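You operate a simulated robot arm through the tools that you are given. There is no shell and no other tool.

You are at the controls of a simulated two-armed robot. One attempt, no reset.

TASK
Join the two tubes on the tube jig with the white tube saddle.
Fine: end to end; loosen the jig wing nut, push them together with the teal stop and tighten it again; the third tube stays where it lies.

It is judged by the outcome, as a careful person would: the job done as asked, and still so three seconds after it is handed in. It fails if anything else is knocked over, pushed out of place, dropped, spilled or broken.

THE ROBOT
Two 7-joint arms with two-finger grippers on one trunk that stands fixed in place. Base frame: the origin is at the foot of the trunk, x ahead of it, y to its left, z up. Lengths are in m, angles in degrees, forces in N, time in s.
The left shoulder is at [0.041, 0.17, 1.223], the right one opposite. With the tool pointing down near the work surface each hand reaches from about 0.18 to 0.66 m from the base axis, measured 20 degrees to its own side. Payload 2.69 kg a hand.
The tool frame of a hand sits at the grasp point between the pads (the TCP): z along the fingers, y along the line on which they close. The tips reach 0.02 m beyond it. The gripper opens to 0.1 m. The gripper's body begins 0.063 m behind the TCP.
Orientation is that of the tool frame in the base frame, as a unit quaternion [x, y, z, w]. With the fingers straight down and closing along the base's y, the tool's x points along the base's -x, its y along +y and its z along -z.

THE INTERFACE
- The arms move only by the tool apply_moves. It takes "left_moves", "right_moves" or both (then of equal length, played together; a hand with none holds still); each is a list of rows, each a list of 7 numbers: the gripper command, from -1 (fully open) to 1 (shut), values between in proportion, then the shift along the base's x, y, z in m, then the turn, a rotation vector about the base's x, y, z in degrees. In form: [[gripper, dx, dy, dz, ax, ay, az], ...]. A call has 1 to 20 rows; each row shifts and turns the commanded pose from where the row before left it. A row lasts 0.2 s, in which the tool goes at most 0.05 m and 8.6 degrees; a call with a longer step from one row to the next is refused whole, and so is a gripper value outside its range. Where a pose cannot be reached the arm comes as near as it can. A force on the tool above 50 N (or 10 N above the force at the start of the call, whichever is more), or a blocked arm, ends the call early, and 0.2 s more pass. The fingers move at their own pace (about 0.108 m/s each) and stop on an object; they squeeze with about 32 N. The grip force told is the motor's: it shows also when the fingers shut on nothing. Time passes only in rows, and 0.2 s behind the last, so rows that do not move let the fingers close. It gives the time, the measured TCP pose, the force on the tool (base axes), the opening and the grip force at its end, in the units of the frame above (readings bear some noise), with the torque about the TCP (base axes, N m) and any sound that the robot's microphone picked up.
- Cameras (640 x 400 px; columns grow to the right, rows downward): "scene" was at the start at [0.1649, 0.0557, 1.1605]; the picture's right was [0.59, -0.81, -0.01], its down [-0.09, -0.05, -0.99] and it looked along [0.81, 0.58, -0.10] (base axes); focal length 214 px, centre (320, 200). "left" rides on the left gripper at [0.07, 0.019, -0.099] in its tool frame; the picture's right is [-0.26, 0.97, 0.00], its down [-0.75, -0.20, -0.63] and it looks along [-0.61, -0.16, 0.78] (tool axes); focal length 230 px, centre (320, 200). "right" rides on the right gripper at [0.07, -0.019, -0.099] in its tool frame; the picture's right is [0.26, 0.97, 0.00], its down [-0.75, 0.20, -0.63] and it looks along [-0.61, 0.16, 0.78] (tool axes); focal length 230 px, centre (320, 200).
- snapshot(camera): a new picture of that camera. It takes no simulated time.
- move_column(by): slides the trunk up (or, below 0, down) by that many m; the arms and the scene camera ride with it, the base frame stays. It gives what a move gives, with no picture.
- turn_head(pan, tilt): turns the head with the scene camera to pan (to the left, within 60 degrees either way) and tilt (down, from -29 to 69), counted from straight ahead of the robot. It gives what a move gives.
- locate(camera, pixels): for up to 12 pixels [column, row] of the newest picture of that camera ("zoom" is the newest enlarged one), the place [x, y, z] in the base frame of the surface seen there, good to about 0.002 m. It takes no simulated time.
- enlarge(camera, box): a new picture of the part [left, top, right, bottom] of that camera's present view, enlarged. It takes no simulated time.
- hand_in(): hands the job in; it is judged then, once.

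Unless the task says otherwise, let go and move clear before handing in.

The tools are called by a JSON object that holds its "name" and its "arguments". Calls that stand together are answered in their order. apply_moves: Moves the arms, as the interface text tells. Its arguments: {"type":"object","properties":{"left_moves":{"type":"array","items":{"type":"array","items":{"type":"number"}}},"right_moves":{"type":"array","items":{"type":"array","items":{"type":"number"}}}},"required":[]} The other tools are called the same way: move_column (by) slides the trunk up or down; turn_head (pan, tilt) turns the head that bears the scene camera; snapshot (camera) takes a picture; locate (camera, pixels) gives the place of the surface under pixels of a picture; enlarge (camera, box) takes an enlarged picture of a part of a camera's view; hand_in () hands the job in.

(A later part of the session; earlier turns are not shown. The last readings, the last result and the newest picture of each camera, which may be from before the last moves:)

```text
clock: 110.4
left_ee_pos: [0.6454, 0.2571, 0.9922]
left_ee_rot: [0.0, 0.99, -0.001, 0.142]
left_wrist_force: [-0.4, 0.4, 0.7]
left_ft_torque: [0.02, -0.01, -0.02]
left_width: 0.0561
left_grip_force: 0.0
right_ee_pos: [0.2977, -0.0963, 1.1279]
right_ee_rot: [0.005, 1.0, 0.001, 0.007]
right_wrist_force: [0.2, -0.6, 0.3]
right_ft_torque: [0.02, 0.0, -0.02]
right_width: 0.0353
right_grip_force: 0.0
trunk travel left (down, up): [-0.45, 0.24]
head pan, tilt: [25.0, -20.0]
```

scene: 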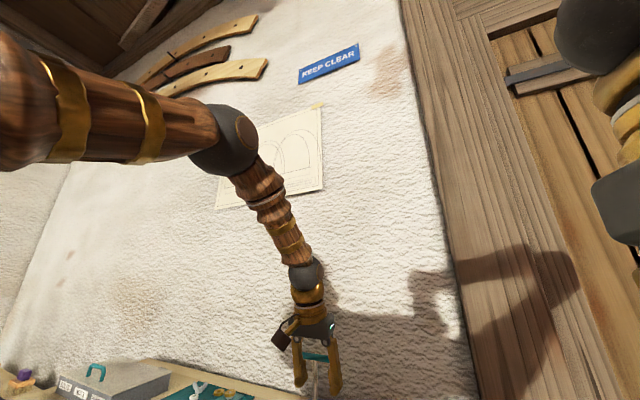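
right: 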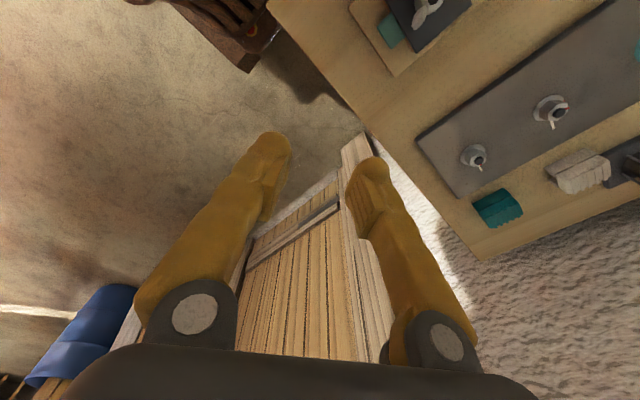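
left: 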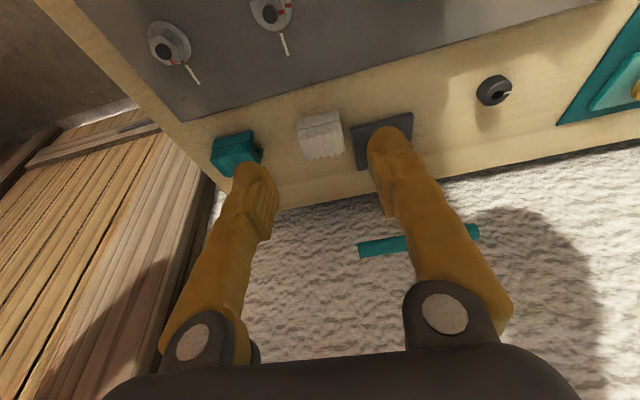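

Small steps work with no lean. I'll continue to the pre-grasp point.

{"name": "apply_moves", "arguments": {"left_moves": [[-0.12, 0.004, -0.0006, -0.005, 0, -0.46, 0], [-0.12, 0.004, -0.0006, -0.005, 0, -0.46, 0], [-0.12, 0.004, -0.0006, -0.005, 0, -0.46, 0], [-0.12, 0.004, -0.0006, -0.005, 0, -0.46, 0], [-0.12, 0.004, -0.0006, -0.005, 0, -0.46, 0], [-0.12, 0.004, -0.0006, -0.005, 0, -0.46, 0], [-0.12, 0.004, -0.0006, -0.005, 0, -0.46, 0], [-0.12, 0.004, -0.0004, -0.004, 0, -0.46, 0], [-0.12, 0, 0, 0, 0, 0, 0]]}}

{"name": "snapshot", "arguments": {"camera": "left"}}

{"name": "turn_head", "arguments": {"pan": 20, "tilt": 25}}

{"name": "snapshot", "arguments": {"camera": "scene"}}

{"name": "enlarge", "arguments": {"camera": "scene", "box": [260, 120, 400, 230]}}

```text
clock: 111.0
left_ee_pos: [0.6338, 0.2557, 0.9965]
left_ee_rot: [0.0, 0.987, 0.0, 0.16]
left_wrist_force: [-0.7, -0.1, 0.1]
left_ft_torque: [0.04, -0.05, 0.01]
left_width: 0.0557
left_grip_force: 0.1
right_ee_pos: [0.2754, -0.0959, 1.1326]
right_ee_rot: [0.004, 1.0, -0.002, 0.018]
right_wrist_force: [-0.7, -0.5, 0.6]
right_ft_torque: [0.0, -0.1, -0.03]
right_width: 0.035
right_grip_force: 0.1
trunk travel left (down, up): [-0.45, 0.24]
head pan, tilt: [25.0, -20.0]
stopped in row 2 (left hand): the arm was blocked; the commanded pose is now the measured one
```

```text
taken
```

left: 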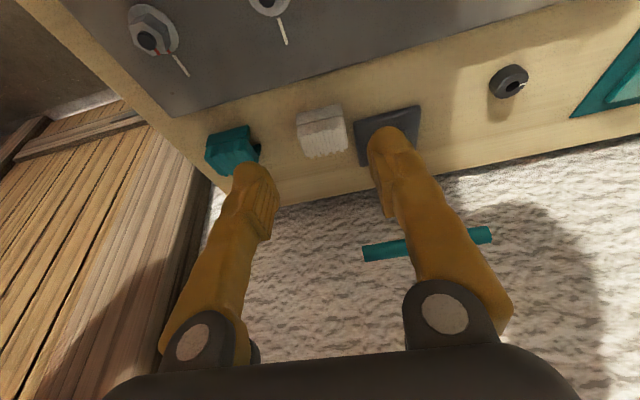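

```text
clock: 112.1
left_ee_pos: [0.6384, 0.2559, 0.9915]
left_ee_rot: [-0.001, 0.988, -0.001, 0.157]
left_wrist_force: [-0.2, -0.2, 0.3]
left_ft_torque: [0.03, 0.0, -0.03]
left_width: 0.0561
left_grip_force: 0.0
right_ee_pos: [0.2796, -0.0958, 1.1323]
right_ee_rot: [0.005, 1.0, -0.001, 0.015]
right_wrist_force: [0.0, -0.3, 0.4]
right_ft_torque: [0.0, -0.03, -0.01]
right_width: 0.0349
right_grip_force: 0.2
trunk travel left (down, up): [-0.45, 0.24]
head pan, tilt: [20.0, 25.0]
```

```text
taken
```

scene: 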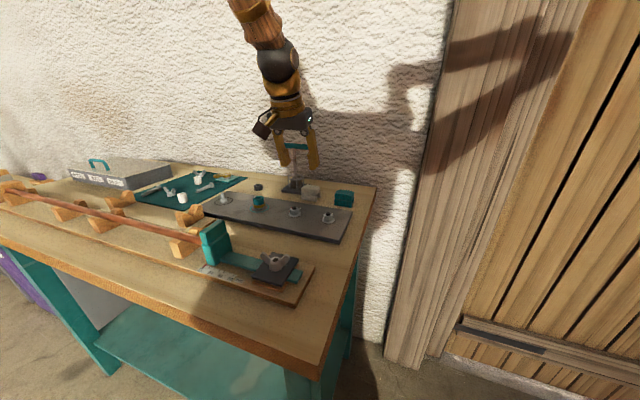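

```text
3.64 times, centred on (330, 175) of scene
```

zoom: 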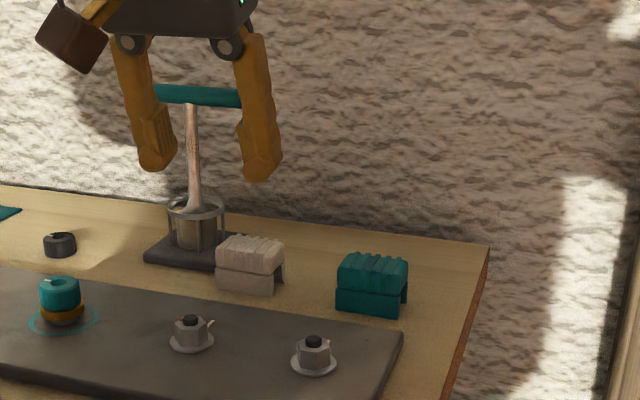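

The same lean-and-block happened again although the hand is far from anything. I'll test with very slow single steps, reading the lean after each.

{"name": "apply_moves", "arguments": {"left_moves": [[-0.12, 0, 0, 0, 0, 0, 0], [-0.12, 0.003, 0, -0.003, 0, 0, 0], [-0.12, 0, 0, 0, 0, 0, 0], [-0.12, 0.003, 0, -0.003, 0, 0, 0], [-0.12, 0, 0, 0, 0, 0, 0]]}}

{"name": "apply_moves", "arguments": {"left_moves": [[-0.12, 0.003, 0, -0.003, 0, 0, 0], [-0.12, 0, 0, 0, 0, 0, 0], [-0.12, 0.003, 0, -0.003, 0, 0, 0], [-0.12, 0, 0, 0, 0, 0, 0]]}}

{"name": "apply_moves", "arguments": {"left_moves": [[-0.12, 0.003, 0, -0.003, 0, 0, 0], [-0.12, 0, 0, 0, 0, 0, 0], [-0.12, 0.003, 0, -0.003, 0, 0, 0], [-0.12, 0, 0, 0, 0, 0, 0]]}}

```text
clock: 113.3
left_ee_pos: [0.6426, 0.2552, 0.9863]
left_ee_rot: [0.0, 0.988, -0.001, 0.156]
left_wrist_force: [-0.1, 0.2, -0.2]
left_ft_torque: [-0.03, 0.03, 0.0]
left_width: 0.0562
left_grip_force: 0.1
right_ee_pos: [0.2793, -0.0956, 1.1318]
right_ee_rot: [0.005, 1.0, -0.001, 0.016]
right_wrist_force: [0.4, -0.2, 1.2]
right_ft_torque: [-0.02, 0.02, 0.0]
right_width: 0.035
right_grip_force: 0.0
trunk travel left (down, up): [-0.45, 0.24]
head pan, tilt: [20.0, 25.0]
```

```text
clock: 114.3
left_ee_pos: [0.6485, 0.2559, 0.9814]
left_ee_rot: [0.0, 0.988, -0.001, 0.156]
left_wrist_force: [0.2, -0.2, -0.1]
left_ft_torque: [-0.01, 0.02, 0.01]
left_width: 0.0561
left_grip_force: 0.0
right_ee_pos: [0.2788, -0.0956, 1.1324]
right_ee_rot: [0.005, 1.0, -0.002, 0.016]
right_wrist_force: [-0.1, 0.3, 0.0]
right_ft_torque: [0.0, 0.02, -0.01]
right_width: 0.035
right_grip_force: 0.2
trunk travel left (down, up): [-0.45, 0.24]
head pan, tilt: [20.0, 25.0]
```

```text
clock: 115.0
left_ee_pos: [0.6355, 0.2569, 0.9918]
left_ee_rot: [0.0, 0.986, -0.001, 0.167]
left_wrist_force: [-0.6, 0.3, 0.9]
left_ft_torque: [0.02, -0.07, 0.01]
left_width: 0.0559
left_grip_force: 0.0
right_ee_pos: [0.2578, -0.0974, 1.1369]
right_ee_rot: [0.005, 1.0, -0.002, 0.026]
right_wrist_force: [-1.2, -0.5, -0.9]
right_ft_torque: [0.01, -0.11, 0.0]
right_width: 0.035
right_grip_force: 0.1
trunk travel left (down, up): [-0.45, 0.24]
head pan, tilt: [20.0, 25.0]
stopped in row 3 (left hand): the arm was blocked; the commanded pose is now the measured one
```

A sudden 1.2° backward sway recurs at about the same reach, as if a joint jumps. I'll look at the elbow again to see if the arm posture has changed.

{"name": "turn_head", "arguments": {"pan": 25, "tilt": -20}}

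{"name": "snapshot", "arguments": {"camera": "scene"}}

{"name": "locate", "arguments": {"camera": "scene", "pixels": [[60, 100], [150, 110], [200, 130], [235, 140], [260, 200], [300, 265], [290, 230]]}}

```text
clock: 116.1
left_ee_pos: [0.6395, 0.2561, 0.9875]
left_ee_rot: [0.0, 0.986, -0.001, 0.164]
left_wrist_force: [0.7, 0.5, -0.2]
left_ft_torque: [0.0, 0.02, 0.01]
left_width: 0.0561
left_grip_force: 0.1
right_ee_pos: [0.261, -0.0956, 1.1337]
right_ee_rot: [0.005, 1.0, -0.002, 0.024]
right_wrist_force: [-0.6, -0.9, -0.4]
right_ft_torque: [0.01, 0.0, -0.01]
right_width: 0.035
right_grip_force: 0.0
trunk travel left (down, up): [-0.45, 0.24]
head pan, tilt: [25.0, -20.0]
```

```text
taken
```

scene: 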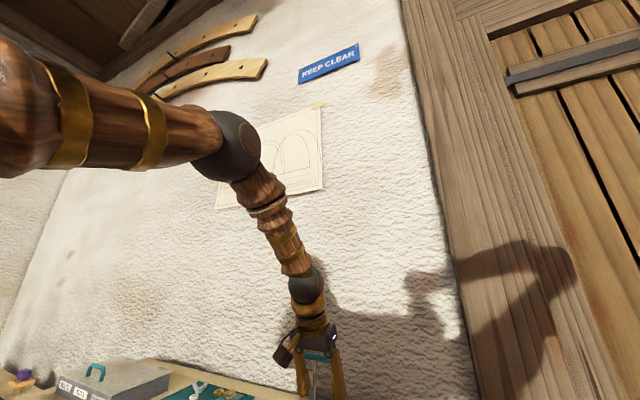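

```text
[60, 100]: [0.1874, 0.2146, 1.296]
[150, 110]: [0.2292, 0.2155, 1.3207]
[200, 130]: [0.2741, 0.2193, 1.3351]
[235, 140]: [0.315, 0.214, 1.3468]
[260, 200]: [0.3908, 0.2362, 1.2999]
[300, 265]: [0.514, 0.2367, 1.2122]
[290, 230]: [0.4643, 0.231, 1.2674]
```

The posture is unchanged, so the trouble is tied to how far the arm stretches (wrist about 0.56 m from the shoulder). I'll retreat, lower the trunk by 0.15 m and approach with a larger forward tilt so the arm needs less stretch.

{"name": "apply_moves", "arguments": {"left_moves": [[-0.12, -0.006, 0.002, 0.008, 0, 0, 0], [-0.12, -0.01, 0.003, 0.012, 0, 0, 0], [-0.12, -0.01, 0.003, 0.012, 0, 0, 0], [-0.12, -0.01, 0.003, 0.014, 0, 0, 0], [-0.12, -0.01, 0.003, 0.014, 0, 0, 0], [-0.12, -0.012, 0.003, 0.014, 0, 0, 0], [-0.12, -0.012, 0.003, 0.014, 0, 0, 0], [-0.12, -0.012, 0.003, 0.014, 0, 0, 0], [-0.12, -0.012, 0.003, 0.014, 0, 0, 0], [-0.12, -0.012, 0.003, 0.014, 0, 0, 0], [-0.12, 0, 0, 0, 0, 0, 0]], "right_moves": [[0.3, 0.002, -0.003, 0, 0, 0.3, 0], [0.3, 0.002, -0.003, 0, 0, 0.3, 0], [0.3, 0.002, -0.003, 0, 0, 0.3, 0], [0.3, 0.002, -0.003, 0, 0, 0.3, 0], [0.3, 0.002, -0.003, 0, 0, 0.3, 0], [0.3, 0.002, -0.003, 0, 0, 0.3, 0], [0.3, 0.002, -0.003, 0, 0, 0.3, 0], [0.3, 0.002, -0.003, 0, 0, 0.3, 0], [0.3, 0.002, -0.003, 0, 0, 0.3, 0], [0.3, 0.002, -0.003, 0, 0, 0, 0], [0.3, 0, 0, 0, 0, 0, 0]]}}

```text
clock: 118.5
left_ee_pos: [0.5324, 0.2846, 1.118]
left_ee_rot: [0.0, 0.987, -0.002, 0.164]
left_wrist_force: [0.3, 0.0, 0.3]
left_ft_torque: [-0.02, 0.0, -0.01]
left_width: 0.056
left_grip_force: 0.1
right_ee_pos: [0.2828, -0.1271, 1.1359]
right_ee_rot: [0.006, 1.0, -0.002, 0.001]
right_wrist_force: [-0.2, 0.0, -0.1]
right_ft_torque: [0.01, -0.01, -0.02]
right_width: 0.0349
right_grip_force: 0.1
trunk travel left (down, up): [-0.45, 0.24]
head pan, tilt: [25.0, -20.0]
```

Both hands are clear. I'll lower the trunk 0.12 m.

{"name": "move_column", "arguments": {"by": -0.12}}

{"name": "turn_head", "arguments": {"pan": 20, "tilt": 15}}

{"name": "snapshot", "arguments": {"camera": "scene"}}

{"name": "enlarge", "arguments": {"camera": "scene", "box": [280, 130, 420, 230]}}

```text
clock: 120.0
left_ee_pos: [0.5318, 0.2848, 0.9992]
left_ee_rot: [0.0, 0.986, -0.001, 0.165]
left_wrist_force: [-0.2, -0.1, -0.3]
left_ft_torque: [-0.02, 0.0, 0.01]
left_width: 0.056
left_grip_force: 0.1
right_ee_pos: [0.2833, -0.1263, 1.0146]
right_ee_rot: [0.004, 1.0, -0.001, 0.001]
right_wrist_force: [0.4, -0.2, -0.1]
right_ft_torque: [0.01, -0.02, 0.02]
right_width: 0.0349
right_grip_force: 0.1
trunk travel left (down, up): [-0.33, 0.36]
head pan, tilt: [25.0, -20.0]
```

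```text
clock: 121.0
left_ee_pos: [0.5312, 0.2854, 0.9988]
left_ee_rot: [0.0, 0.986, 0.0, 0.165]
left_wrist_force: [1.4, 0.8, 0.1]
left_ft_torque: [0.01, -0.02, 0.02]
left_width: 0.0558
left_grip_force: 0.0
right_ee_pos: [0.2822, -0.1267, 1.0163]
right_ee_rot: [0.005, 1.0, -0.001, 0.001]
right_wrist_force: [1.2, -0.1, 0.0]
right_ft_torque: [0.03, 0.0, 0.01]
right_width: 0.0351
right_grip_force: 0.1
trunk travel left (down, up): [-0.33, 0.36]
head pan, tilt: [20.0, 15.0]
```

```text
taken
```

scene: 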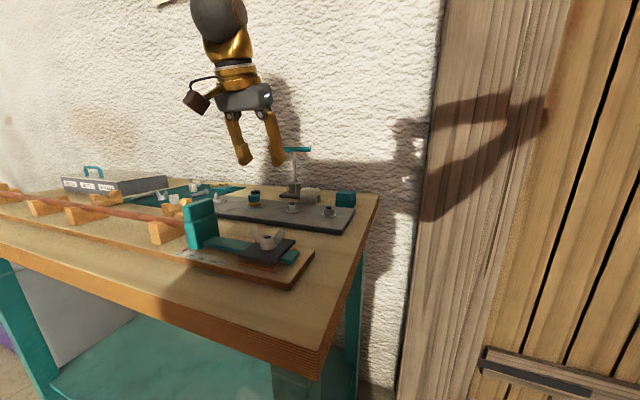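

```text
4.00 times, centred on (350, 180) of scene
```

zoom: 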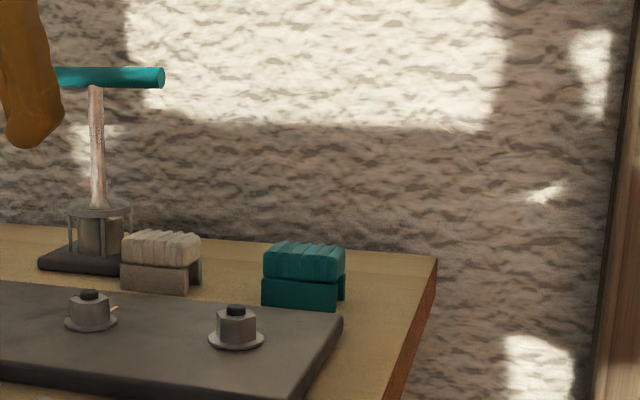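

The lower viewpoint shows the saddle ends better. I'll enlarge further to see the channel height.

{"name": "enlarge", "arguments": {"camera": "scene", "box": [300, 180, 364, 212]}}

{"name": "locate", "arguments": {"camera": "zoom", "pixels": [[105, 100], [105, 160], [190, 135], [190, 170], [200, 150], [205, 130], [60, 100], [60, 160], [150, 70], [215, 165]]}}

```text
10.00 times, centred on (332, 196) of scene
```

zoom: 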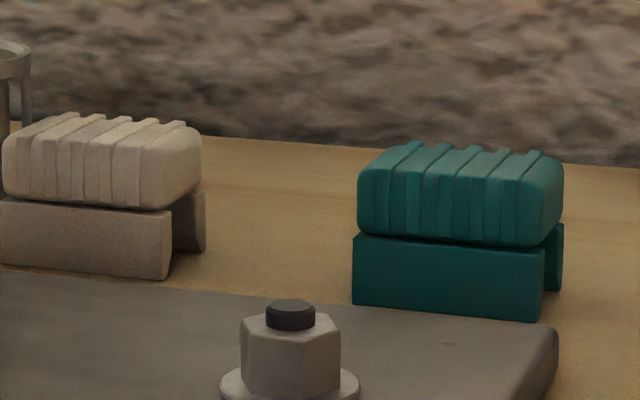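

```text
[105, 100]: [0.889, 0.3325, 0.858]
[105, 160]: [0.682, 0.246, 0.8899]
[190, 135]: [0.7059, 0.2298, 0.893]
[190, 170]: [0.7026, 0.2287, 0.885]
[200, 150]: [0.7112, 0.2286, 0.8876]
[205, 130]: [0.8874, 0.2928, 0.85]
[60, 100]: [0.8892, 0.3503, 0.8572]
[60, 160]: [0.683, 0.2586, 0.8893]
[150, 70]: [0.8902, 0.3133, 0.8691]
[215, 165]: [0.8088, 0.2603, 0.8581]
```

The saddle is a cap on two side walls with a square channel (~23 mm deep, roof at z≈0.873), so gripping the cap ends is right. I'll approach slowly with the tilt increasing to 35°.

{"name": "apply_moves", "arguments": {"left_moves": [[-0.12, 0.006, -0.002, -0.002, 0, -1, 0], [-0.12, 0.008, -0.0021, -0.0031, 0, -1, 0], [-0.12, 0.008, -0.0021, -0.0031, 0, -1, 0], [-0.12, 0.008, -0.0021, -0.0031, 0, -1, 0], [-0.12, 0.008, -0.0021, -0.0031, 0, -1, 0], [-0.12, 0.008, -0.0021, -0.0031, 0, -1, 0], [-0.12, 0.008, -0.0021, -0.0031, 0, -1, 0], [-0.12, 0.006, -0.0021, -0.0031, 0, -1, 0], [-0.12, 0, 0, 0, 0, 0, 0]]}}

```text
clock: 123.0
left_ee_pos: [0.5926, 0.2695, 0.9746]
left_ee_rot: [0.0, 0.972, -0.001, 0.234]
left_wrist_force: [0.2, 0.1, -0.6]
left_ft_torque: [-0.02, 0.0, 0.01]
left_width: 0.0561
left_grip_force: 0.1
right_ee_pos: [0.282, -0.1264, 1.0158]
right_ee_rot: [0.005, 1.0, -0.002, 0.001]
right_wrist_force: [-0.3, -0.8, 0.5]
right_ft_torque: [-0.01, 0.03, -0.02]
right_width: 0.0348
right_grip_force: 0.0
trunk travel left (down, up): [-0.33, 0.36]
head pan, tilt: [20.0, 15.0]
```

No lean. I'll continue to the pre-grasp point.

{"name": "apply_moves", "arguments": {"left_moves": [[-0.12, 0.006, -0.002, -0.002, 0, -1, 0], [-0.12, 0.007, -0.0022, -0.0025, 0, -1, 0], [-0.12, 0.008, -0.0022, -0.0025, 0, -1, 0], [-0.12, 0.008, -0.0022, -0.0025, 0, -1, 0], [-0.12, 0.008, -0.0022, -0.0025, 0, -1, 0], [-0.12, 0.008, -0.0022, -0.0025, 0, -1, 0], [-0.12, 0.007, -0.002, -0.0025, 0, -1, 0], [-0.12, 0.006, -0.002, -0.0025, 0, -1, 0], [-0.12, 0, 0, 0, 0, 0, 0]]}}

{"name": "snapshot", "arguments": {"camera": "left"}}

{"name": "snapshot", "arguments": {"camera": "scene"}}

{"name": "enlarge", "arguments": {"camera": "scene", "box": [240, 120, 380, 220]}}

```text
clock: 125.0
left_ee_pos: [0.6486, 0.2525, 0.9535]
left_ee_rot: [-0.001, 0.954, 0.0, 0.301]
left_wrist_force: [-0.2, 0.6, 0.5]
left_ft_torque: [-0.03, -0.04, -0.01]
left_width: 0.0559
left_grip_force: 0.0
right_ee_pos: [0.2824, -0.1271, 1.0153]
right_ee_rot: [0.005, 1.0, -0.002, 0.001]
right_wrist_force: [-0.5, 0.3, 0.6]
right_ft_torque: [0.04, 0.0, 0.0]
right_width: 0.0352
right_grip_force: 0.0
trunk travel left (down, up): [-0.33, 0.36]
head pan, tilt: [20.0, 15.0]
```

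```text
taken
```

left: 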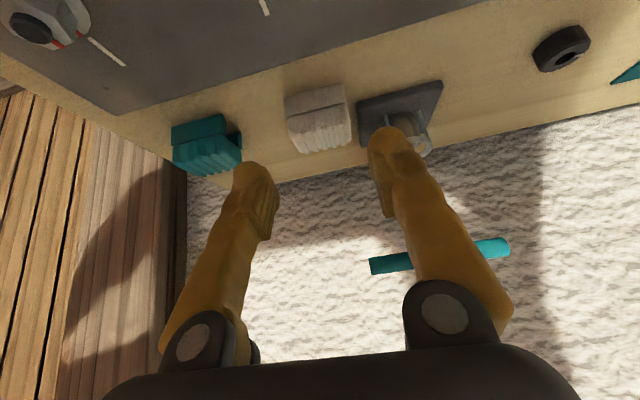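

```text
taken
```

scene: 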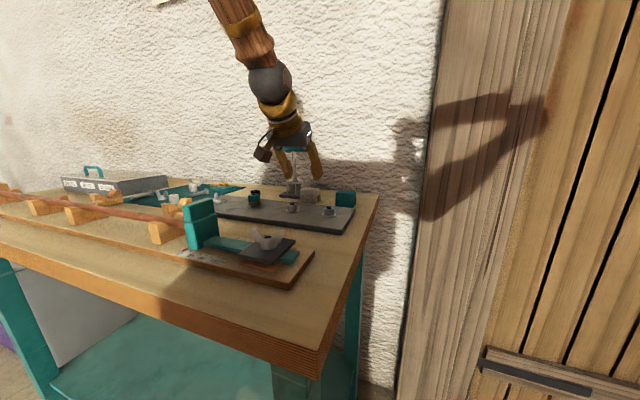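

```text
4.00 times, centred on (310, 170) of scene
```

zoom: 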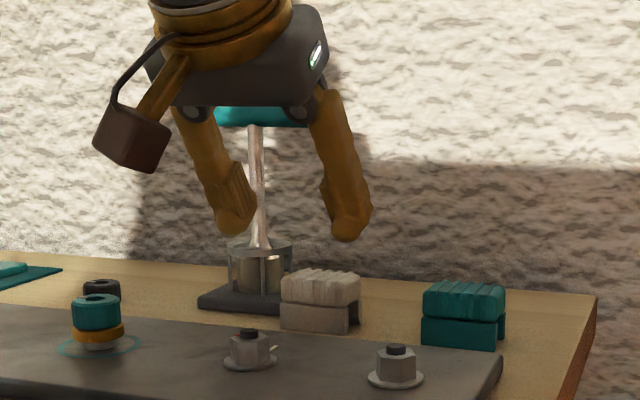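

Tilt 35°, centred in y over the saddle (left picture (320,118) between the tips). I'll advance along the finger direction in small steps.

{"name": "apply_moves", "arguments": {"left_moves": [[-0.12, 0.004, 0, -0.004, 0, 0, 0], [-0.12, 0.0058, 0, -0.0067, 0, 0, 0], [-0.12, 0.0058, 0, -0.0067, 0, 0, 0], [-0.12, 0.0058, 0, -0.0067, 0, 0, 0], [-0.12, 0, 0, 0, 0, 0, 0]]}}

{"name": "snapshot", "arguments": {"camera": "left"}}

{"name": "enlarge", "arguments": {"camera": "scene", "box": [240, 120, 380, 220]}}

```text
clock: 126.2
left_ee_pos: [0.672, 0.2513, 0.9306]
left_ee_rot: [0.001, 0.954, -0.001, 0.301]
left_wrist_force: [0.2, -0.2, -0.5]
left_ft_torque: [0.0, 0.01, 0.0]
left_width: 0.056
left_grip_force: 0.0
right_ee_pos: [0.2818, -0.1266, 1.0156]
right_ee_rot: [0.005, 1.0, -0.002, 0.0]
right_wrist_force: [-0.9, -0.2, 0.0]
right_ft_torque: [-0.02, 0.01, 0.0]
right_width: 0.035
right_grip_force: 0.1
trunk travel left (down, up): [-0.33, 0.36]
head pan, tilt: [20.0, 15.0]
```

```text
taken
```

left: 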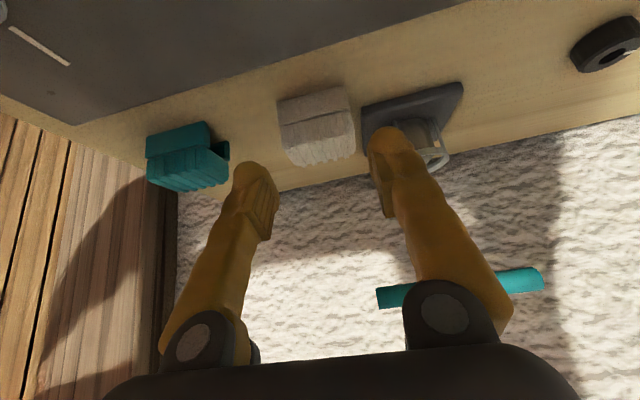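

```text
4.00 times, centred on (310, 170) of scene
```

zoom: 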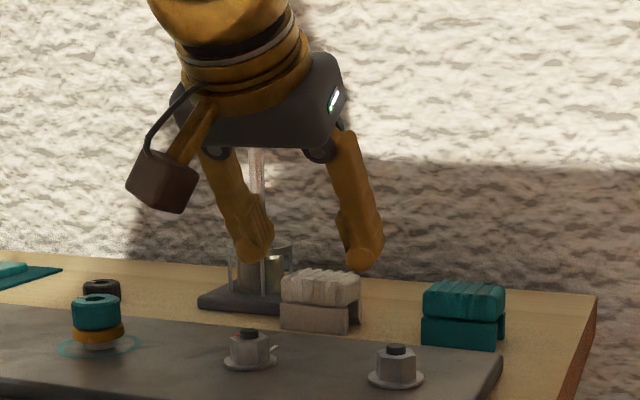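

The fingers are just above the saddle and clear of the press cage. I'll continue down to the grip height (TCP z≈0.900).

{"name": "apply_moves", "arguments": {"left_moves": [[-0.12, 0.004, 0.0003, -0.005, 0, 0, 0], [-0.12, 0.0046, 0.0003, -0.006, 0, 0, 0], [-0.12, 0.0046, 0.0003, -0.006, 0, 0, 0], [-0.12, 0.0046, 0.0001, -0.006, 0, 0, 0], [-0.12, 0.004, 0, -0.006, 0, 0, 0], [-0.12, 0, 0, 0, 0, 0, 0]]}}

{"name": "snapshot", "arguments": {"camera": "left"}}

{"name": "enlarge", "arguments": {"camera": "left", "box": [220, 60, 420, 220]}}

{"name": "enlarge", "arguments": {"camera": "scene", "box": [270, 140, 370, 220]}}

```text
clock: 127.6
left_ee_pos: [0.6951, 0.2506, 0.9007]
left_ee_rot: [0.0, 0.954, -0.001, 0.3]
left_wrist_force: [0.3, 0.2, 1.0]
left_ft_torque: [-0.03, -0.03, -0.05]
left_width: 0.0563
left_grip_force: 0.0
right_ee_pos: [0.282, -0.1275, 1.0155]
right_ee_rot: [0.005, 1.0, -0.003, 0.001]
right_wrist_force: [0.3, -1.0, 1.0]
right_ft_torque: [0.0, 0.01, 0.04]
right_width: 0.0351
right_grip_force: 0.0
trunk travel left (down, up): [-0.33, 0.36]
head pan, tilt: [20.0, 15.0]
```

```text
taken
```

left: 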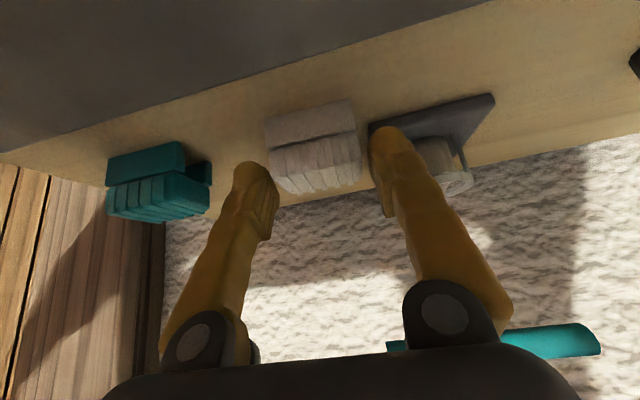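

```text
2.50 times, centred on (320, 140) of left
```

zoom: 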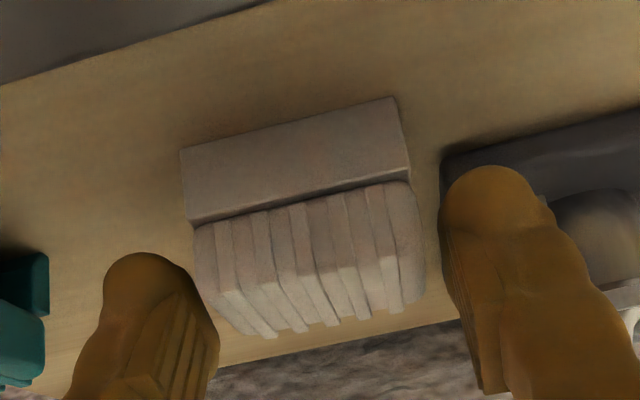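

```text
5.00 times, centred on (320, 180) of scene
```

zoom: 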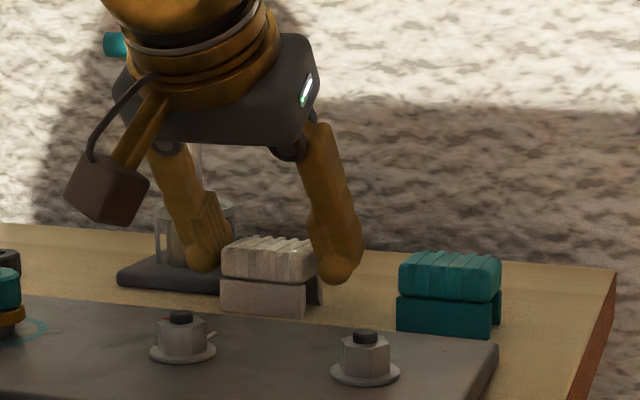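

The fingers straddle the saddle's cap ends. I'll nudge y by +1.5 mm and close.

{"name": "apply_moves", "arguments": {"left_moves": [[-0.05, 0, 0.0015, 0, 0, 0, 0], [0.05, 0, 0, 0, 0, 0, 0], [0.2, 0, 0, 0, 0, 0, 0], [1, 0, 0, 0, 0, 0, 0], [1, 0, 0, 0, 0, 0, 0]]}}

{"name": "snapshot", "arguments": {"camera": "left"}}

{"name": "enlarge", "arguments": {"camera": "left", "box": [220, 60, 420, 220]}}

{"name": "enlarge", "arguments": {"camera": "scene", "box": [270, 140, 370, 220]}}

```text
clock: 128.8
left_ee_pos: [0.694, 0.2533, 0.9022]
left_ee_rot: [0.0, 0.954, -0.001, 0.299]
left_wrist_force: [-0.2, 0.4, 0.1]
left_ft_torque: [-0.01, -0.02, -0.02]
left_width: 0.0462
left_grip_force: 31.6
right_ee_pos: [0.2822, -0.1275, 1.0152]
right_ee_rot: [0.005, 1.0, -0.001, 0.001]
right_wrist_force: [-0.3, -0.7, -0.1]
right_ft_torque: [0.0, 0.0, -0.01]
right_width: 0.0352
right_grip_force: 0.1
trunk travel left (down, up): [-0.33, 0.36]
head pan, tilt: [20.0, 15.0]
```

```text
taken
```

left: 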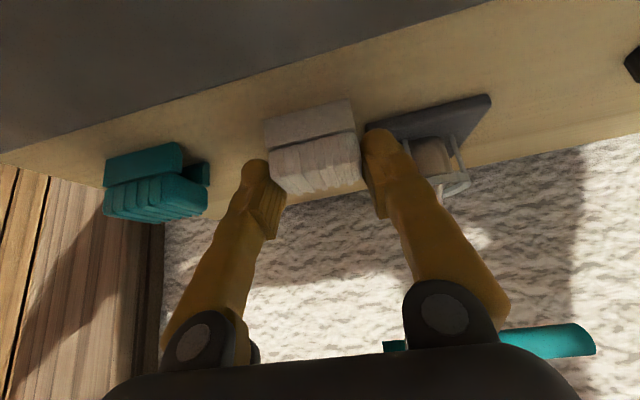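

```text
2.50 times, centred on (320, 140) of left
```

zoom: 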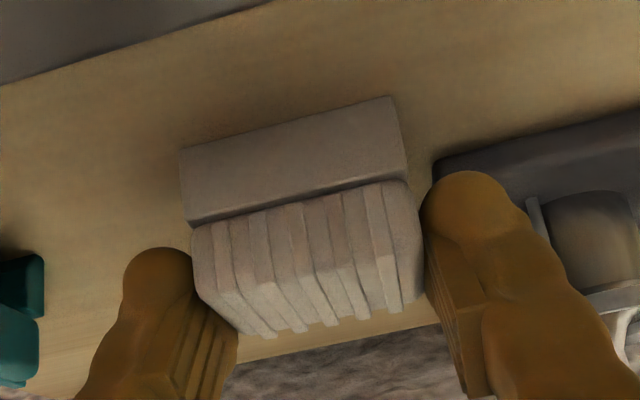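

```text
5.00 times, centred on (320, 180) of scene
```

zoom: 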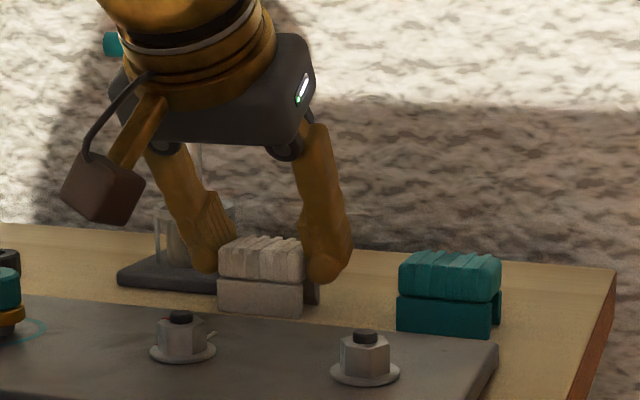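

The saddle is held (width 0.046, 31.6 N). I'll lift it straight up slowly and check it.

{"name": "apply_moves", "arguments": {"left_moves": [[1, 0, 0, 0.004, 0, 0, 0], [1, -0.001, 0, 0.006, 0, 0, 0], [1, -0.002, 0, 0.008, 0, 0, 0], [1, -0.003, 0, 0.008, 0, 0, 0], [1, -0.004, 0, 0.008, 0, 0, 0], [1, -0.005, 0, 0.008, 0, 0, 0], [1, -0.006, 0, 0.008, 0, 0, 0], [1, -0.006, 0, 0.008, 0, 0, 0], [1, 0, 0, 0, 0, 0, 0]]}}

{"name": "snapshot", "arguments": {"camera": "left"}}

{"name": "enlarge", "arguments": {"camera": "scene", "box": [240, 110, 380, 220]}}

```text
clock: 130.8
left_ee_pos: [0.6657, 0.253, 0.9596]
left_ee_rot: [0.0, 0.954, -0.001, 0.3]
left_wrist_force: [0.0, 0.6, 0.0]
left_ft_torque: [0.01, 0.04, 0.0]
left_width: 0.0464
left_grip_force: 31.6
right_ee_pos: [0.2812, -0.1268, 1.0145]
right_ee_rot: [0.005, 1.0, -0.002, 0.001]
right_wrist_force: [-0.7, 0.1, -0.8]
right_ft_torque: [0.02, 0.0, -0.01]
right_width: 0.0349
right_grip_force: 0.1
trunk travel left (down, up): [-0.33, 0.36]
head pan, tilt: [20.0, 15.0]
```

```text
taken
```

left: 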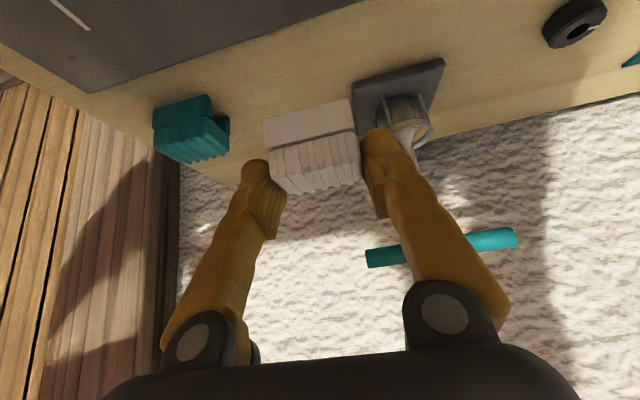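

```text
3.64 times, centred on (310, 165) of scene
```

zoom: 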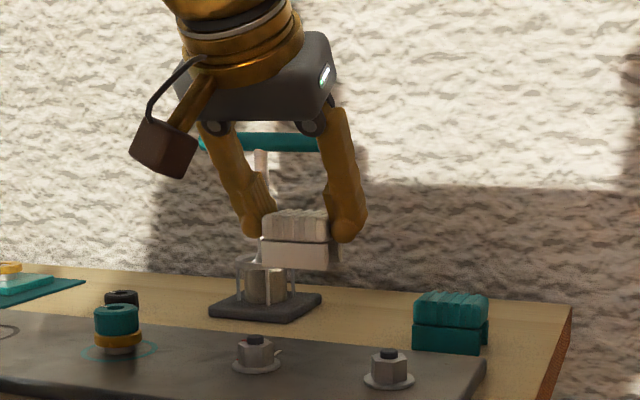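

The saddle hangs level in the grip. I'll carry it up and back, then sweep left toward the joint at y≈0.665, in small steps.

{"name": "apply_moves", "arguments": {"left_moves": [[1, -0.008, 0, 0.006, 0, 0, 0], [1, -0.012, 0, 0.009, 0, 0, 0], [1, -0.012, 0, 0.009, 0, 0, 0], [1, -0.012, 0, 0.009, 0, 0, 0], [1, -0.012, 0.004, 0.009, 0, 0, 0], [1, -0.012, 0.006, 0.009, 0, 0, 0], [1, -0.012, 0.008, 0.009, 0, 0, 0], [1, -0.012, 0.01, 0.009, 0, 0, 0], [1, -0.01, 0.012, 0.004, 0, 0, 0], [1, -0.01, 0.014, 0, 0, 0, 0], [1, -0.01, 0.016, 0, 0, 0, 0], [1, -0.01, 0.018, 0, 0, 0, 0], [1, -0.01, 0.018, 0, 0, 0, 0], [1, -0.01, 0.018, 0, 0, 0, 0], [1, -0.01, 0.018, 0, 0, 0, 0], [1, 0, 0, 0, 0, 0, 0]]}}

{"name": "turn_head", "arguments": {"pan": 45, "tilt": 15}}

{"name": "snapshot", "arguments": {"camera": "scene"}}

```text
clock: 134.2
left_ee_pos: [0.5033, 0.3959, 1.0319]
left_ee_rot: [-0.001, 0.954, -0.001, 0.299]
left_wrist_force: [1.2, -0.5, 0.1]
left_ft_torque: [0.0, -0.01, 0.0]
left_width: 0.0462
left_grip_force: 32.2
right_ee_pos: [0.2817, -0.1274, 1.0155]
right_ee_rot: [0.005, 1.0, -0.002, 0.001]
right_wrist_force: [0.3, -0.6, 0.8]
right_ft_torque: [0.0, -0.04, 0.02]
right_width: 0.0348
right_grip_force: 0.1
trunk travel left (down, up): [-0.33, 0.36]
head pan, tilt: [20.0, 15.0]
```

```text
clock: 135.1
left_ee_pos: [0.5043, 0.3958, 1.0321]
left_ee_rot: [0.0, 0.954, -0.001, 0.3]
left_wrist_force: [0.1, 0.6, -1.1]
left_ft_torque: [-0.03, 0.0, 0.02]
left_width: 0.0461
left_grip_force: 32.0
right_ee_pos: [0.2821, -0.1265, 1.0163]
right_ee_rot: [0.005, 1.0, -0.001, 0.002]
right_wrist_force: [0.1, -0.4, -0.8]
right_ft_torque: [-0.02, 0.01, 0.04]
right_width: 0.035
right_grip_force: 0.1
trunk travel left (down, up): [-0.33, 0.36]
head pan, tilt: [45.0, 15.0]
```

```text
taken
```

scene: 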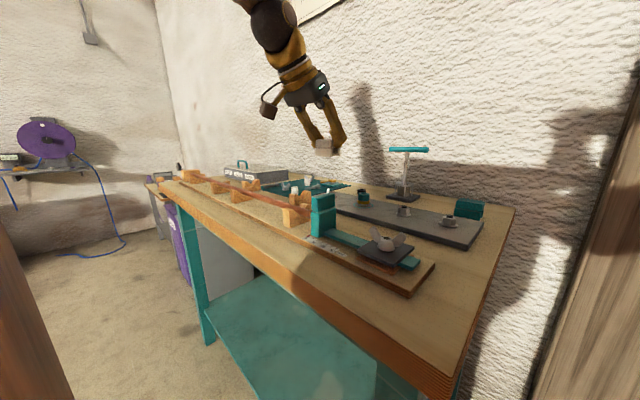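

The saddle is held steadily at (0.504, 0.396, 1.032). I'll continue the sweep to above the joint.

{"name": "apply_moves", "arguments": {"left_moves": [[1, -0.006, 0.014, 0, 0, 0, 0], [1, -0.008, 0.018, 0, 0, 0, 0], [1, -0.008, 0.018, 0, 0, 0, 0], [1, -0.008, 0.018, 0, 0, 0, 0], [1, -0.008, 0.018, 0, 0, 0, 0], [1, -0.008, 0.018, -0.002, 0, 0, 0], [1, -0.008, 0.018, -0.002, 0, 0, 0], [1, -0.008, 0.018, -0.002, 0, 0, 0], [1, -0.008, 0.018, -0.002, 0, 0, 0], [1, -0.008, 0.018, -0.002, 0, 0, 0], [1, -0.008, 0.018, -0.002, 0, 0, 0], [1, -0.008, 0.018, -0.002, 0, 0, 0], [1, -0.008, 0.018, -0.002, 0, 0, 0], [1, -0.008, 0.018, -0.002, 0, 0, 0], [1, -0.007, 0.018, -0.002, 0, 0, 0], [1, 0, 0.003, 0, 0, 0, 0], [1, 0, 0, 0, 0, 0, 0]]}}

{"name": "snapshot", "arguments": {"camera": "left"}}

{"name": "snapshot", "arguments": {"camera": "scene"}}

{"name": "enlarge", "arguments": {"camera": "scene", "box": [160, 110, 320, 230]}}

```text
clock: 138.7
left_ee_pos: [0.3857, 0.6648, 1.0027]
left_ee_rot: [-0.001, 0.958, -0.001, 0.287]
left_wrist_force: [0.2, 0.2, -0.6]
left_ft_torque: [-0.01, 0.01, -0.01]
left_width: 0.0466
left_grip_force: 32.7
right_ee_pos: [0.2814, -0.1268, 1.0165]
right_ee_rot: [0.005, 1.0, -0.002, 0.001]
right_wrist_force: [-0.1, 0.6, 0.2]
right_ft_torque: [0.03, 0.03, 0.02]
right_width: 0.035
right_grip_force: 0.1
trunk travel left (down, up): [-0.33, 0.36]
head pan, tilt: [45.0, 15.0]
```

```text
taken
```

left: 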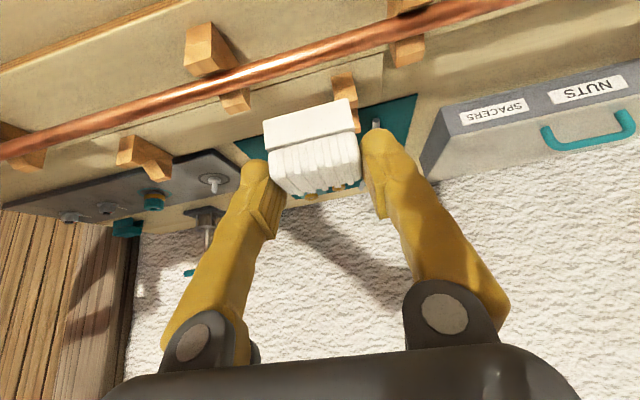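

```text
taken
```

scene: 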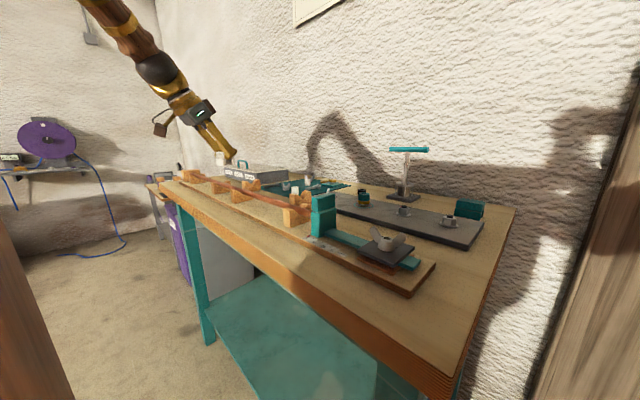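

```text
3.33 times, centred on (240, 170) of scene
```

zoom: 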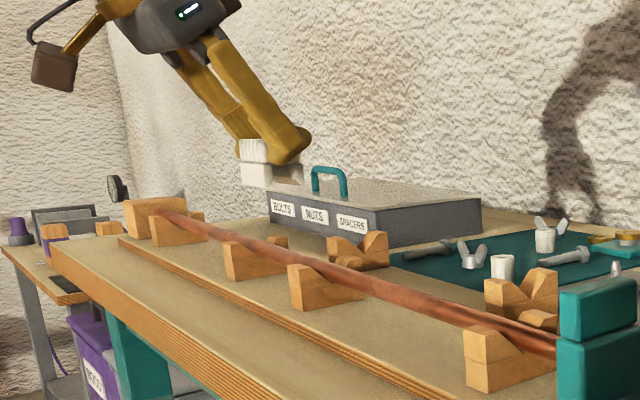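

Saddle is above the joint area at (0.386, 0.665, 1.003); tilt has dropped to 33.4°. I'll enlarge the tube between the two V-blocks to find the exact joint line.

{"name": "enlarge", "arguments": {"camera": "left", "box": [220, 20, 400, 120]}}

{"name": "locate", "arguments": {"camera": "left", "pixels": [[205, 40], [240, 95], [395, 5], [405, 45], [300, 63], [320, 57], [340, 50], [270, 110], [345, 100], [310, 110], [310, 160]]}}

```text
3.56 times, centred on (310, 70) of left
```

zoom: 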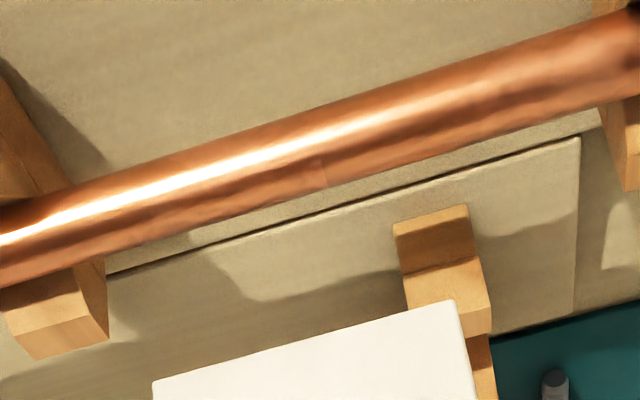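

```text
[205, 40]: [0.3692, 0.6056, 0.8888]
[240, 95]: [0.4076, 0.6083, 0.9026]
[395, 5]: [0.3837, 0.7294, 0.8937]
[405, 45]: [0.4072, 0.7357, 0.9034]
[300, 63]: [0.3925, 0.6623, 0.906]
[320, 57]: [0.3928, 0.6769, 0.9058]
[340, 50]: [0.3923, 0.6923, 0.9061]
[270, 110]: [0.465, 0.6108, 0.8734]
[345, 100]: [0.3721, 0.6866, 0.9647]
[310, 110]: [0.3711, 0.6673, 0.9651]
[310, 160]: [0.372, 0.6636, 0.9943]
```

{"name": "locate", "arguments": {"camera": "zoom", "pixels": [[325, 172], [321, 150], [318, 130], [327, 182], [160, 385], [470, 380], [455, 310], [300, 360]]}}

{"name": "enlarge", "arguments": {"camera": "left", "box": [240, 80, 380, 210]}}

{"name": "locate", "arguments": {"camera": "zoom", "pixels": [[115, 195], [520, 100], [125, 280], [530, 220], [150, 330], [545, 300], [330, 180], [330, 260], [330, 350]]}}

```text
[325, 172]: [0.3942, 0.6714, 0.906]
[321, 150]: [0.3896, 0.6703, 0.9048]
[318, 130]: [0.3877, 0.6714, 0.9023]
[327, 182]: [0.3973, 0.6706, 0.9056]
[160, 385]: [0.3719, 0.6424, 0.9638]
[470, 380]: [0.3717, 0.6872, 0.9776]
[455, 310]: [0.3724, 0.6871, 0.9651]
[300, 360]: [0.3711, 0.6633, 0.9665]
```

```text
3.08 times, centred on (310, 145) of left
```

zoom: 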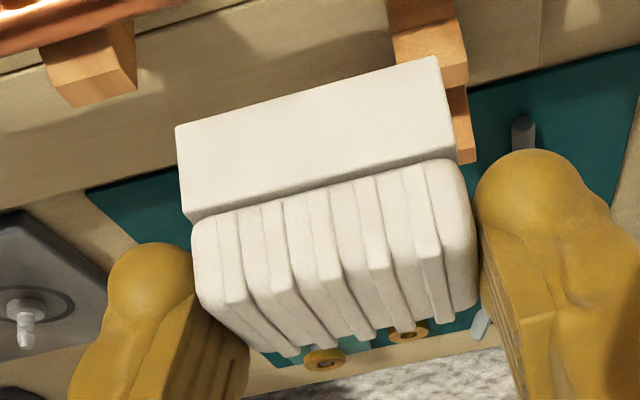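

```text
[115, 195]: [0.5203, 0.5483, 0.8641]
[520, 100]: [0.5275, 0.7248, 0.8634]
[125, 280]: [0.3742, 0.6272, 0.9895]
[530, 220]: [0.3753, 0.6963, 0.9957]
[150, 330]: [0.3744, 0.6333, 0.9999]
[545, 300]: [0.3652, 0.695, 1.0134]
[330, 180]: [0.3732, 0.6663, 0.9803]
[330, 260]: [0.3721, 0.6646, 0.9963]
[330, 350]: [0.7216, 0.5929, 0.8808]
```

The joint line shows at y≈0.6707, and the saddle is centred at y≈0.665, x≈0.389. I'll shift by (+3.5 mm, +5.8 mm), restore the tilt and lower to just above the tube.

{"name": "apply_moves", "arguments": {"left_moves": [[1, 0.0018, 0.003, 0, 0, -0.8, 0], [1, 0.0017, 0.0028, 0, 0, -0.8, 0], [1, 0, 0, -0.006, 0, 0, 0], [1, 0, 0, -0.01, 0, 0, 0], [1, 0, 0, -0.01, 0, 0, 0], [1, 0, 0, -0.01, 0, 0, 0], [1, 0, 0, -0.008, 0, 0, 0], [1, 0, 0, -0.006, 0, 0, 0], [1, 0, 0, 0, 0, 0, 0]]}}

{"name": "snapshot", "arguments": {"camera": "left"}}

{"name": "enlarge", "arguments": {"camera": "left", "box": [220, 60, 420, 210]}}

{"name": "enlarge", "arguments": {"camera": "scene", "box": [190, 140, 270, 210]}}

```text
clock: 140.7
left_ee_pos: [0.3847, 0.6693, 0.9494]
left_ee_rot: [-0.001, 0.955, -0.001, 0.297]
left_wrist_force: [-0.3, -0.1, -0.9]
left_ft_torque: [-0.02, -0.03, -0.02]
left_width: 0.0465
left_grip_force: 32.2
right_ee_pos: [0.2808, -0.1273, 1.0146]
right_ee_rot: [0.005, 1.0, -0.002, 0.001]
right_wrist_force: [1.8, 1.0, 1.0]
right_ft_torque: [-0.02, -0.02, 0.0]
right_width: 0.0351
right_grip_force: 0.1
trunk travel left (down, up): [-0.33, 0.36]
head pan, tilt: [45.0, 15.0]
```

```text
taken
```

left: 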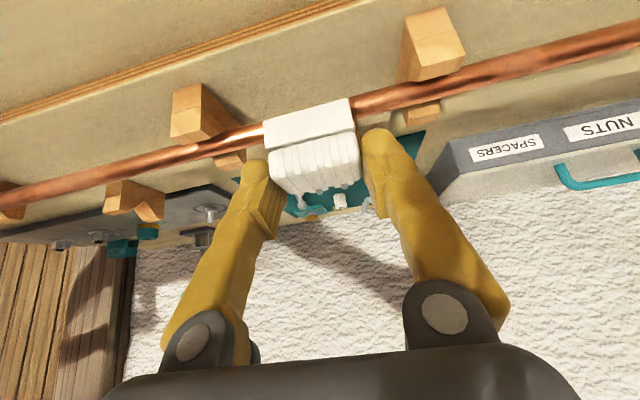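

```text
2.67 times, centred on (320, 135) of left
```

zoom: 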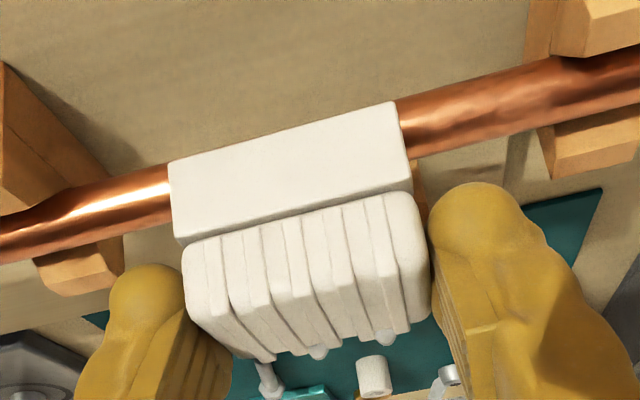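

```text
5.71 times, centred on (230, 175) of scene
```

zoom: 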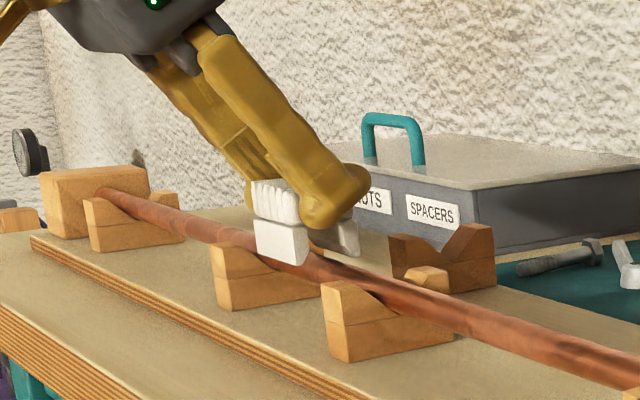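

The saddle straddles the tube in the scene view ((280,235) near wall, (345,235) far wall). I'll measure its near face against the tube before lowering further.

{"name": "locate", "arguments": {"camera": "zoom", "pixels": [[275, 235], [300, 245], [345, 240], [262, 200], [295, 200], [320, 280], [200, 230], [235, 242]]}}

{"name": "locate", "arguments": {"camera": "left", "pixels": [[270, 130], [345, 105], [310, 115], [310, 130], [250, 135], [365, 98], [250, 140], [370, 92], [365, 103]]}}

```text
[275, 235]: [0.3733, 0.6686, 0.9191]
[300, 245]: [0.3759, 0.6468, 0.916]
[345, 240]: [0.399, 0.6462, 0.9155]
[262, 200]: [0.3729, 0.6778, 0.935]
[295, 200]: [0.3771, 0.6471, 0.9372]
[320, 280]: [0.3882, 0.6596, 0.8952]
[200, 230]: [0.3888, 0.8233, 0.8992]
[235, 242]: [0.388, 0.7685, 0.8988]
```

```text
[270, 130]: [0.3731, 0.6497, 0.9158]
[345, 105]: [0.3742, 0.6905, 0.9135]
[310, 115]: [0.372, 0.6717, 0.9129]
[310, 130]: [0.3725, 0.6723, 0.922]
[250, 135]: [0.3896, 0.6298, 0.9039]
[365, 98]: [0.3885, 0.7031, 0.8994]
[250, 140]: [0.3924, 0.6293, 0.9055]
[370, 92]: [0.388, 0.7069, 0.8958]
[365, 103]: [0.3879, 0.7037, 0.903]
```

{"name": "enlarge", "arguments": {"camera": "scene", "box": [222, 165, 258, 192]}}

{"name": "locate", "arguments": {"camera": "zoom", "pixels": [[300, 290], [345, 300], [370, 270], [385, 270], [420, 270], [465, 280], [480, 270], [400, 330], [430, 300], [360, 190], [330, 300]]}}

```text
14.81 times, centred on (240, 178) of scene
```

zoom: 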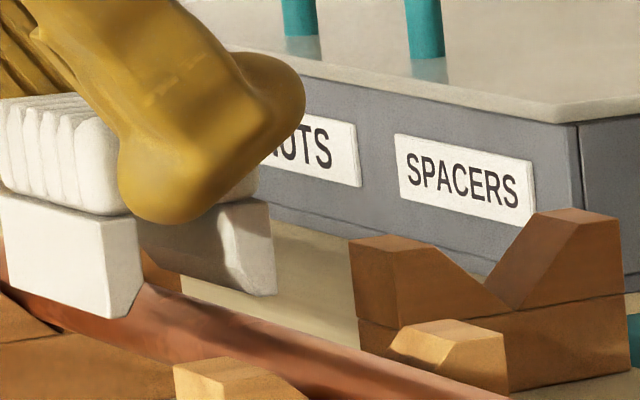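

```text
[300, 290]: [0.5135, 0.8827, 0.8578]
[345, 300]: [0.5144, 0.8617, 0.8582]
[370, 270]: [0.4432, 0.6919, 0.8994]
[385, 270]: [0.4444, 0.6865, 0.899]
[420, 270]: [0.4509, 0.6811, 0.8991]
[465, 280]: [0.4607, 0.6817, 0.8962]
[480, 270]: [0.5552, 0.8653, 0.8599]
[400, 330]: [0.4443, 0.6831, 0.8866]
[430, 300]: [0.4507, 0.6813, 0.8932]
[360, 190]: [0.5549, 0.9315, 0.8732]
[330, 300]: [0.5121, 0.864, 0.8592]
```

{"name": "locate", "arguments": {"camera": "zoom", "pixels": [[115, 260], [138, 260], [125, 290], [226, 255], [250, 255], [270, 255], [180, 250], [160, 240], [250, 285], [112, 230], [140, 225], [180, 310]]}}

```text
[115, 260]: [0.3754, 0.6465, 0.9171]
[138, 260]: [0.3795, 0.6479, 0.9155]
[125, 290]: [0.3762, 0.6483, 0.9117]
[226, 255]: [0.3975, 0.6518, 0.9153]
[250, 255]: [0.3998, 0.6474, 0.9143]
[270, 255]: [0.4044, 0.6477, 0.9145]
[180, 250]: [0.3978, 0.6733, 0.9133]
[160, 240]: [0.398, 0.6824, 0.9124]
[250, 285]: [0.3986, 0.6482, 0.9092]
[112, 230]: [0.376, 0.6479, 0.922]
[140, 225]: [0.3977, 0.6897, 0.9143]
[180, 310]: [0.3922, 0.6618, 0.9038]
```

The channel spans x≈0.380–0.398 (centre 0.389), the tube needs to be at its centre. I'll pin down the tube's axis x next to the saddle.

{"name": "enlarge", "arguments": {"camera": "left", "box": [220, 80, 280, 180]}}

{"name": "locate", "arguments": {"camera": "zoom", "pixels": [[250, 195], [250, 205], [250, 215], [250, 225], [250, 235], [250, 245], [250, 255], [250, 265], [300, 185], [300, 230], [300, 240], [300, 250]]}}

```text
4.00 times, centred on (250, 130) of left
```

zoom: 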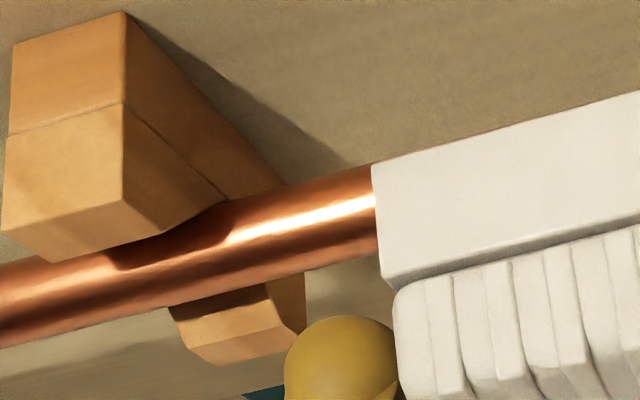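

```text
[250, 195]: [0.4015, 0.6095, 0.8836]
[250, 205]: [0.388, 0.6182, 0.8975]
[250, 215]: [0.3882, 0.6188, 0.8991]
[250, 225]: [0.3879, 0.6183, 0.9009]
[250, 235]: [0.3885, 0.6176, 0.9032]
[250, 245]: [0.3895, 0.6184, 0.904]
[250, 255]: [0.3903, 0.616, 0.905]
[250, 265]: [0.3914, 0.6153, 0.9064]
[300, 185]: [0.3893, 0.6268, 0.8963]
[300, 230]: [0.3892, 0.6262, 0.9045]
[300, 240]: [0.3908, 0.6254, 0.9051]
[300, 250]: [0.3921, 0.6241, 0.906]
```

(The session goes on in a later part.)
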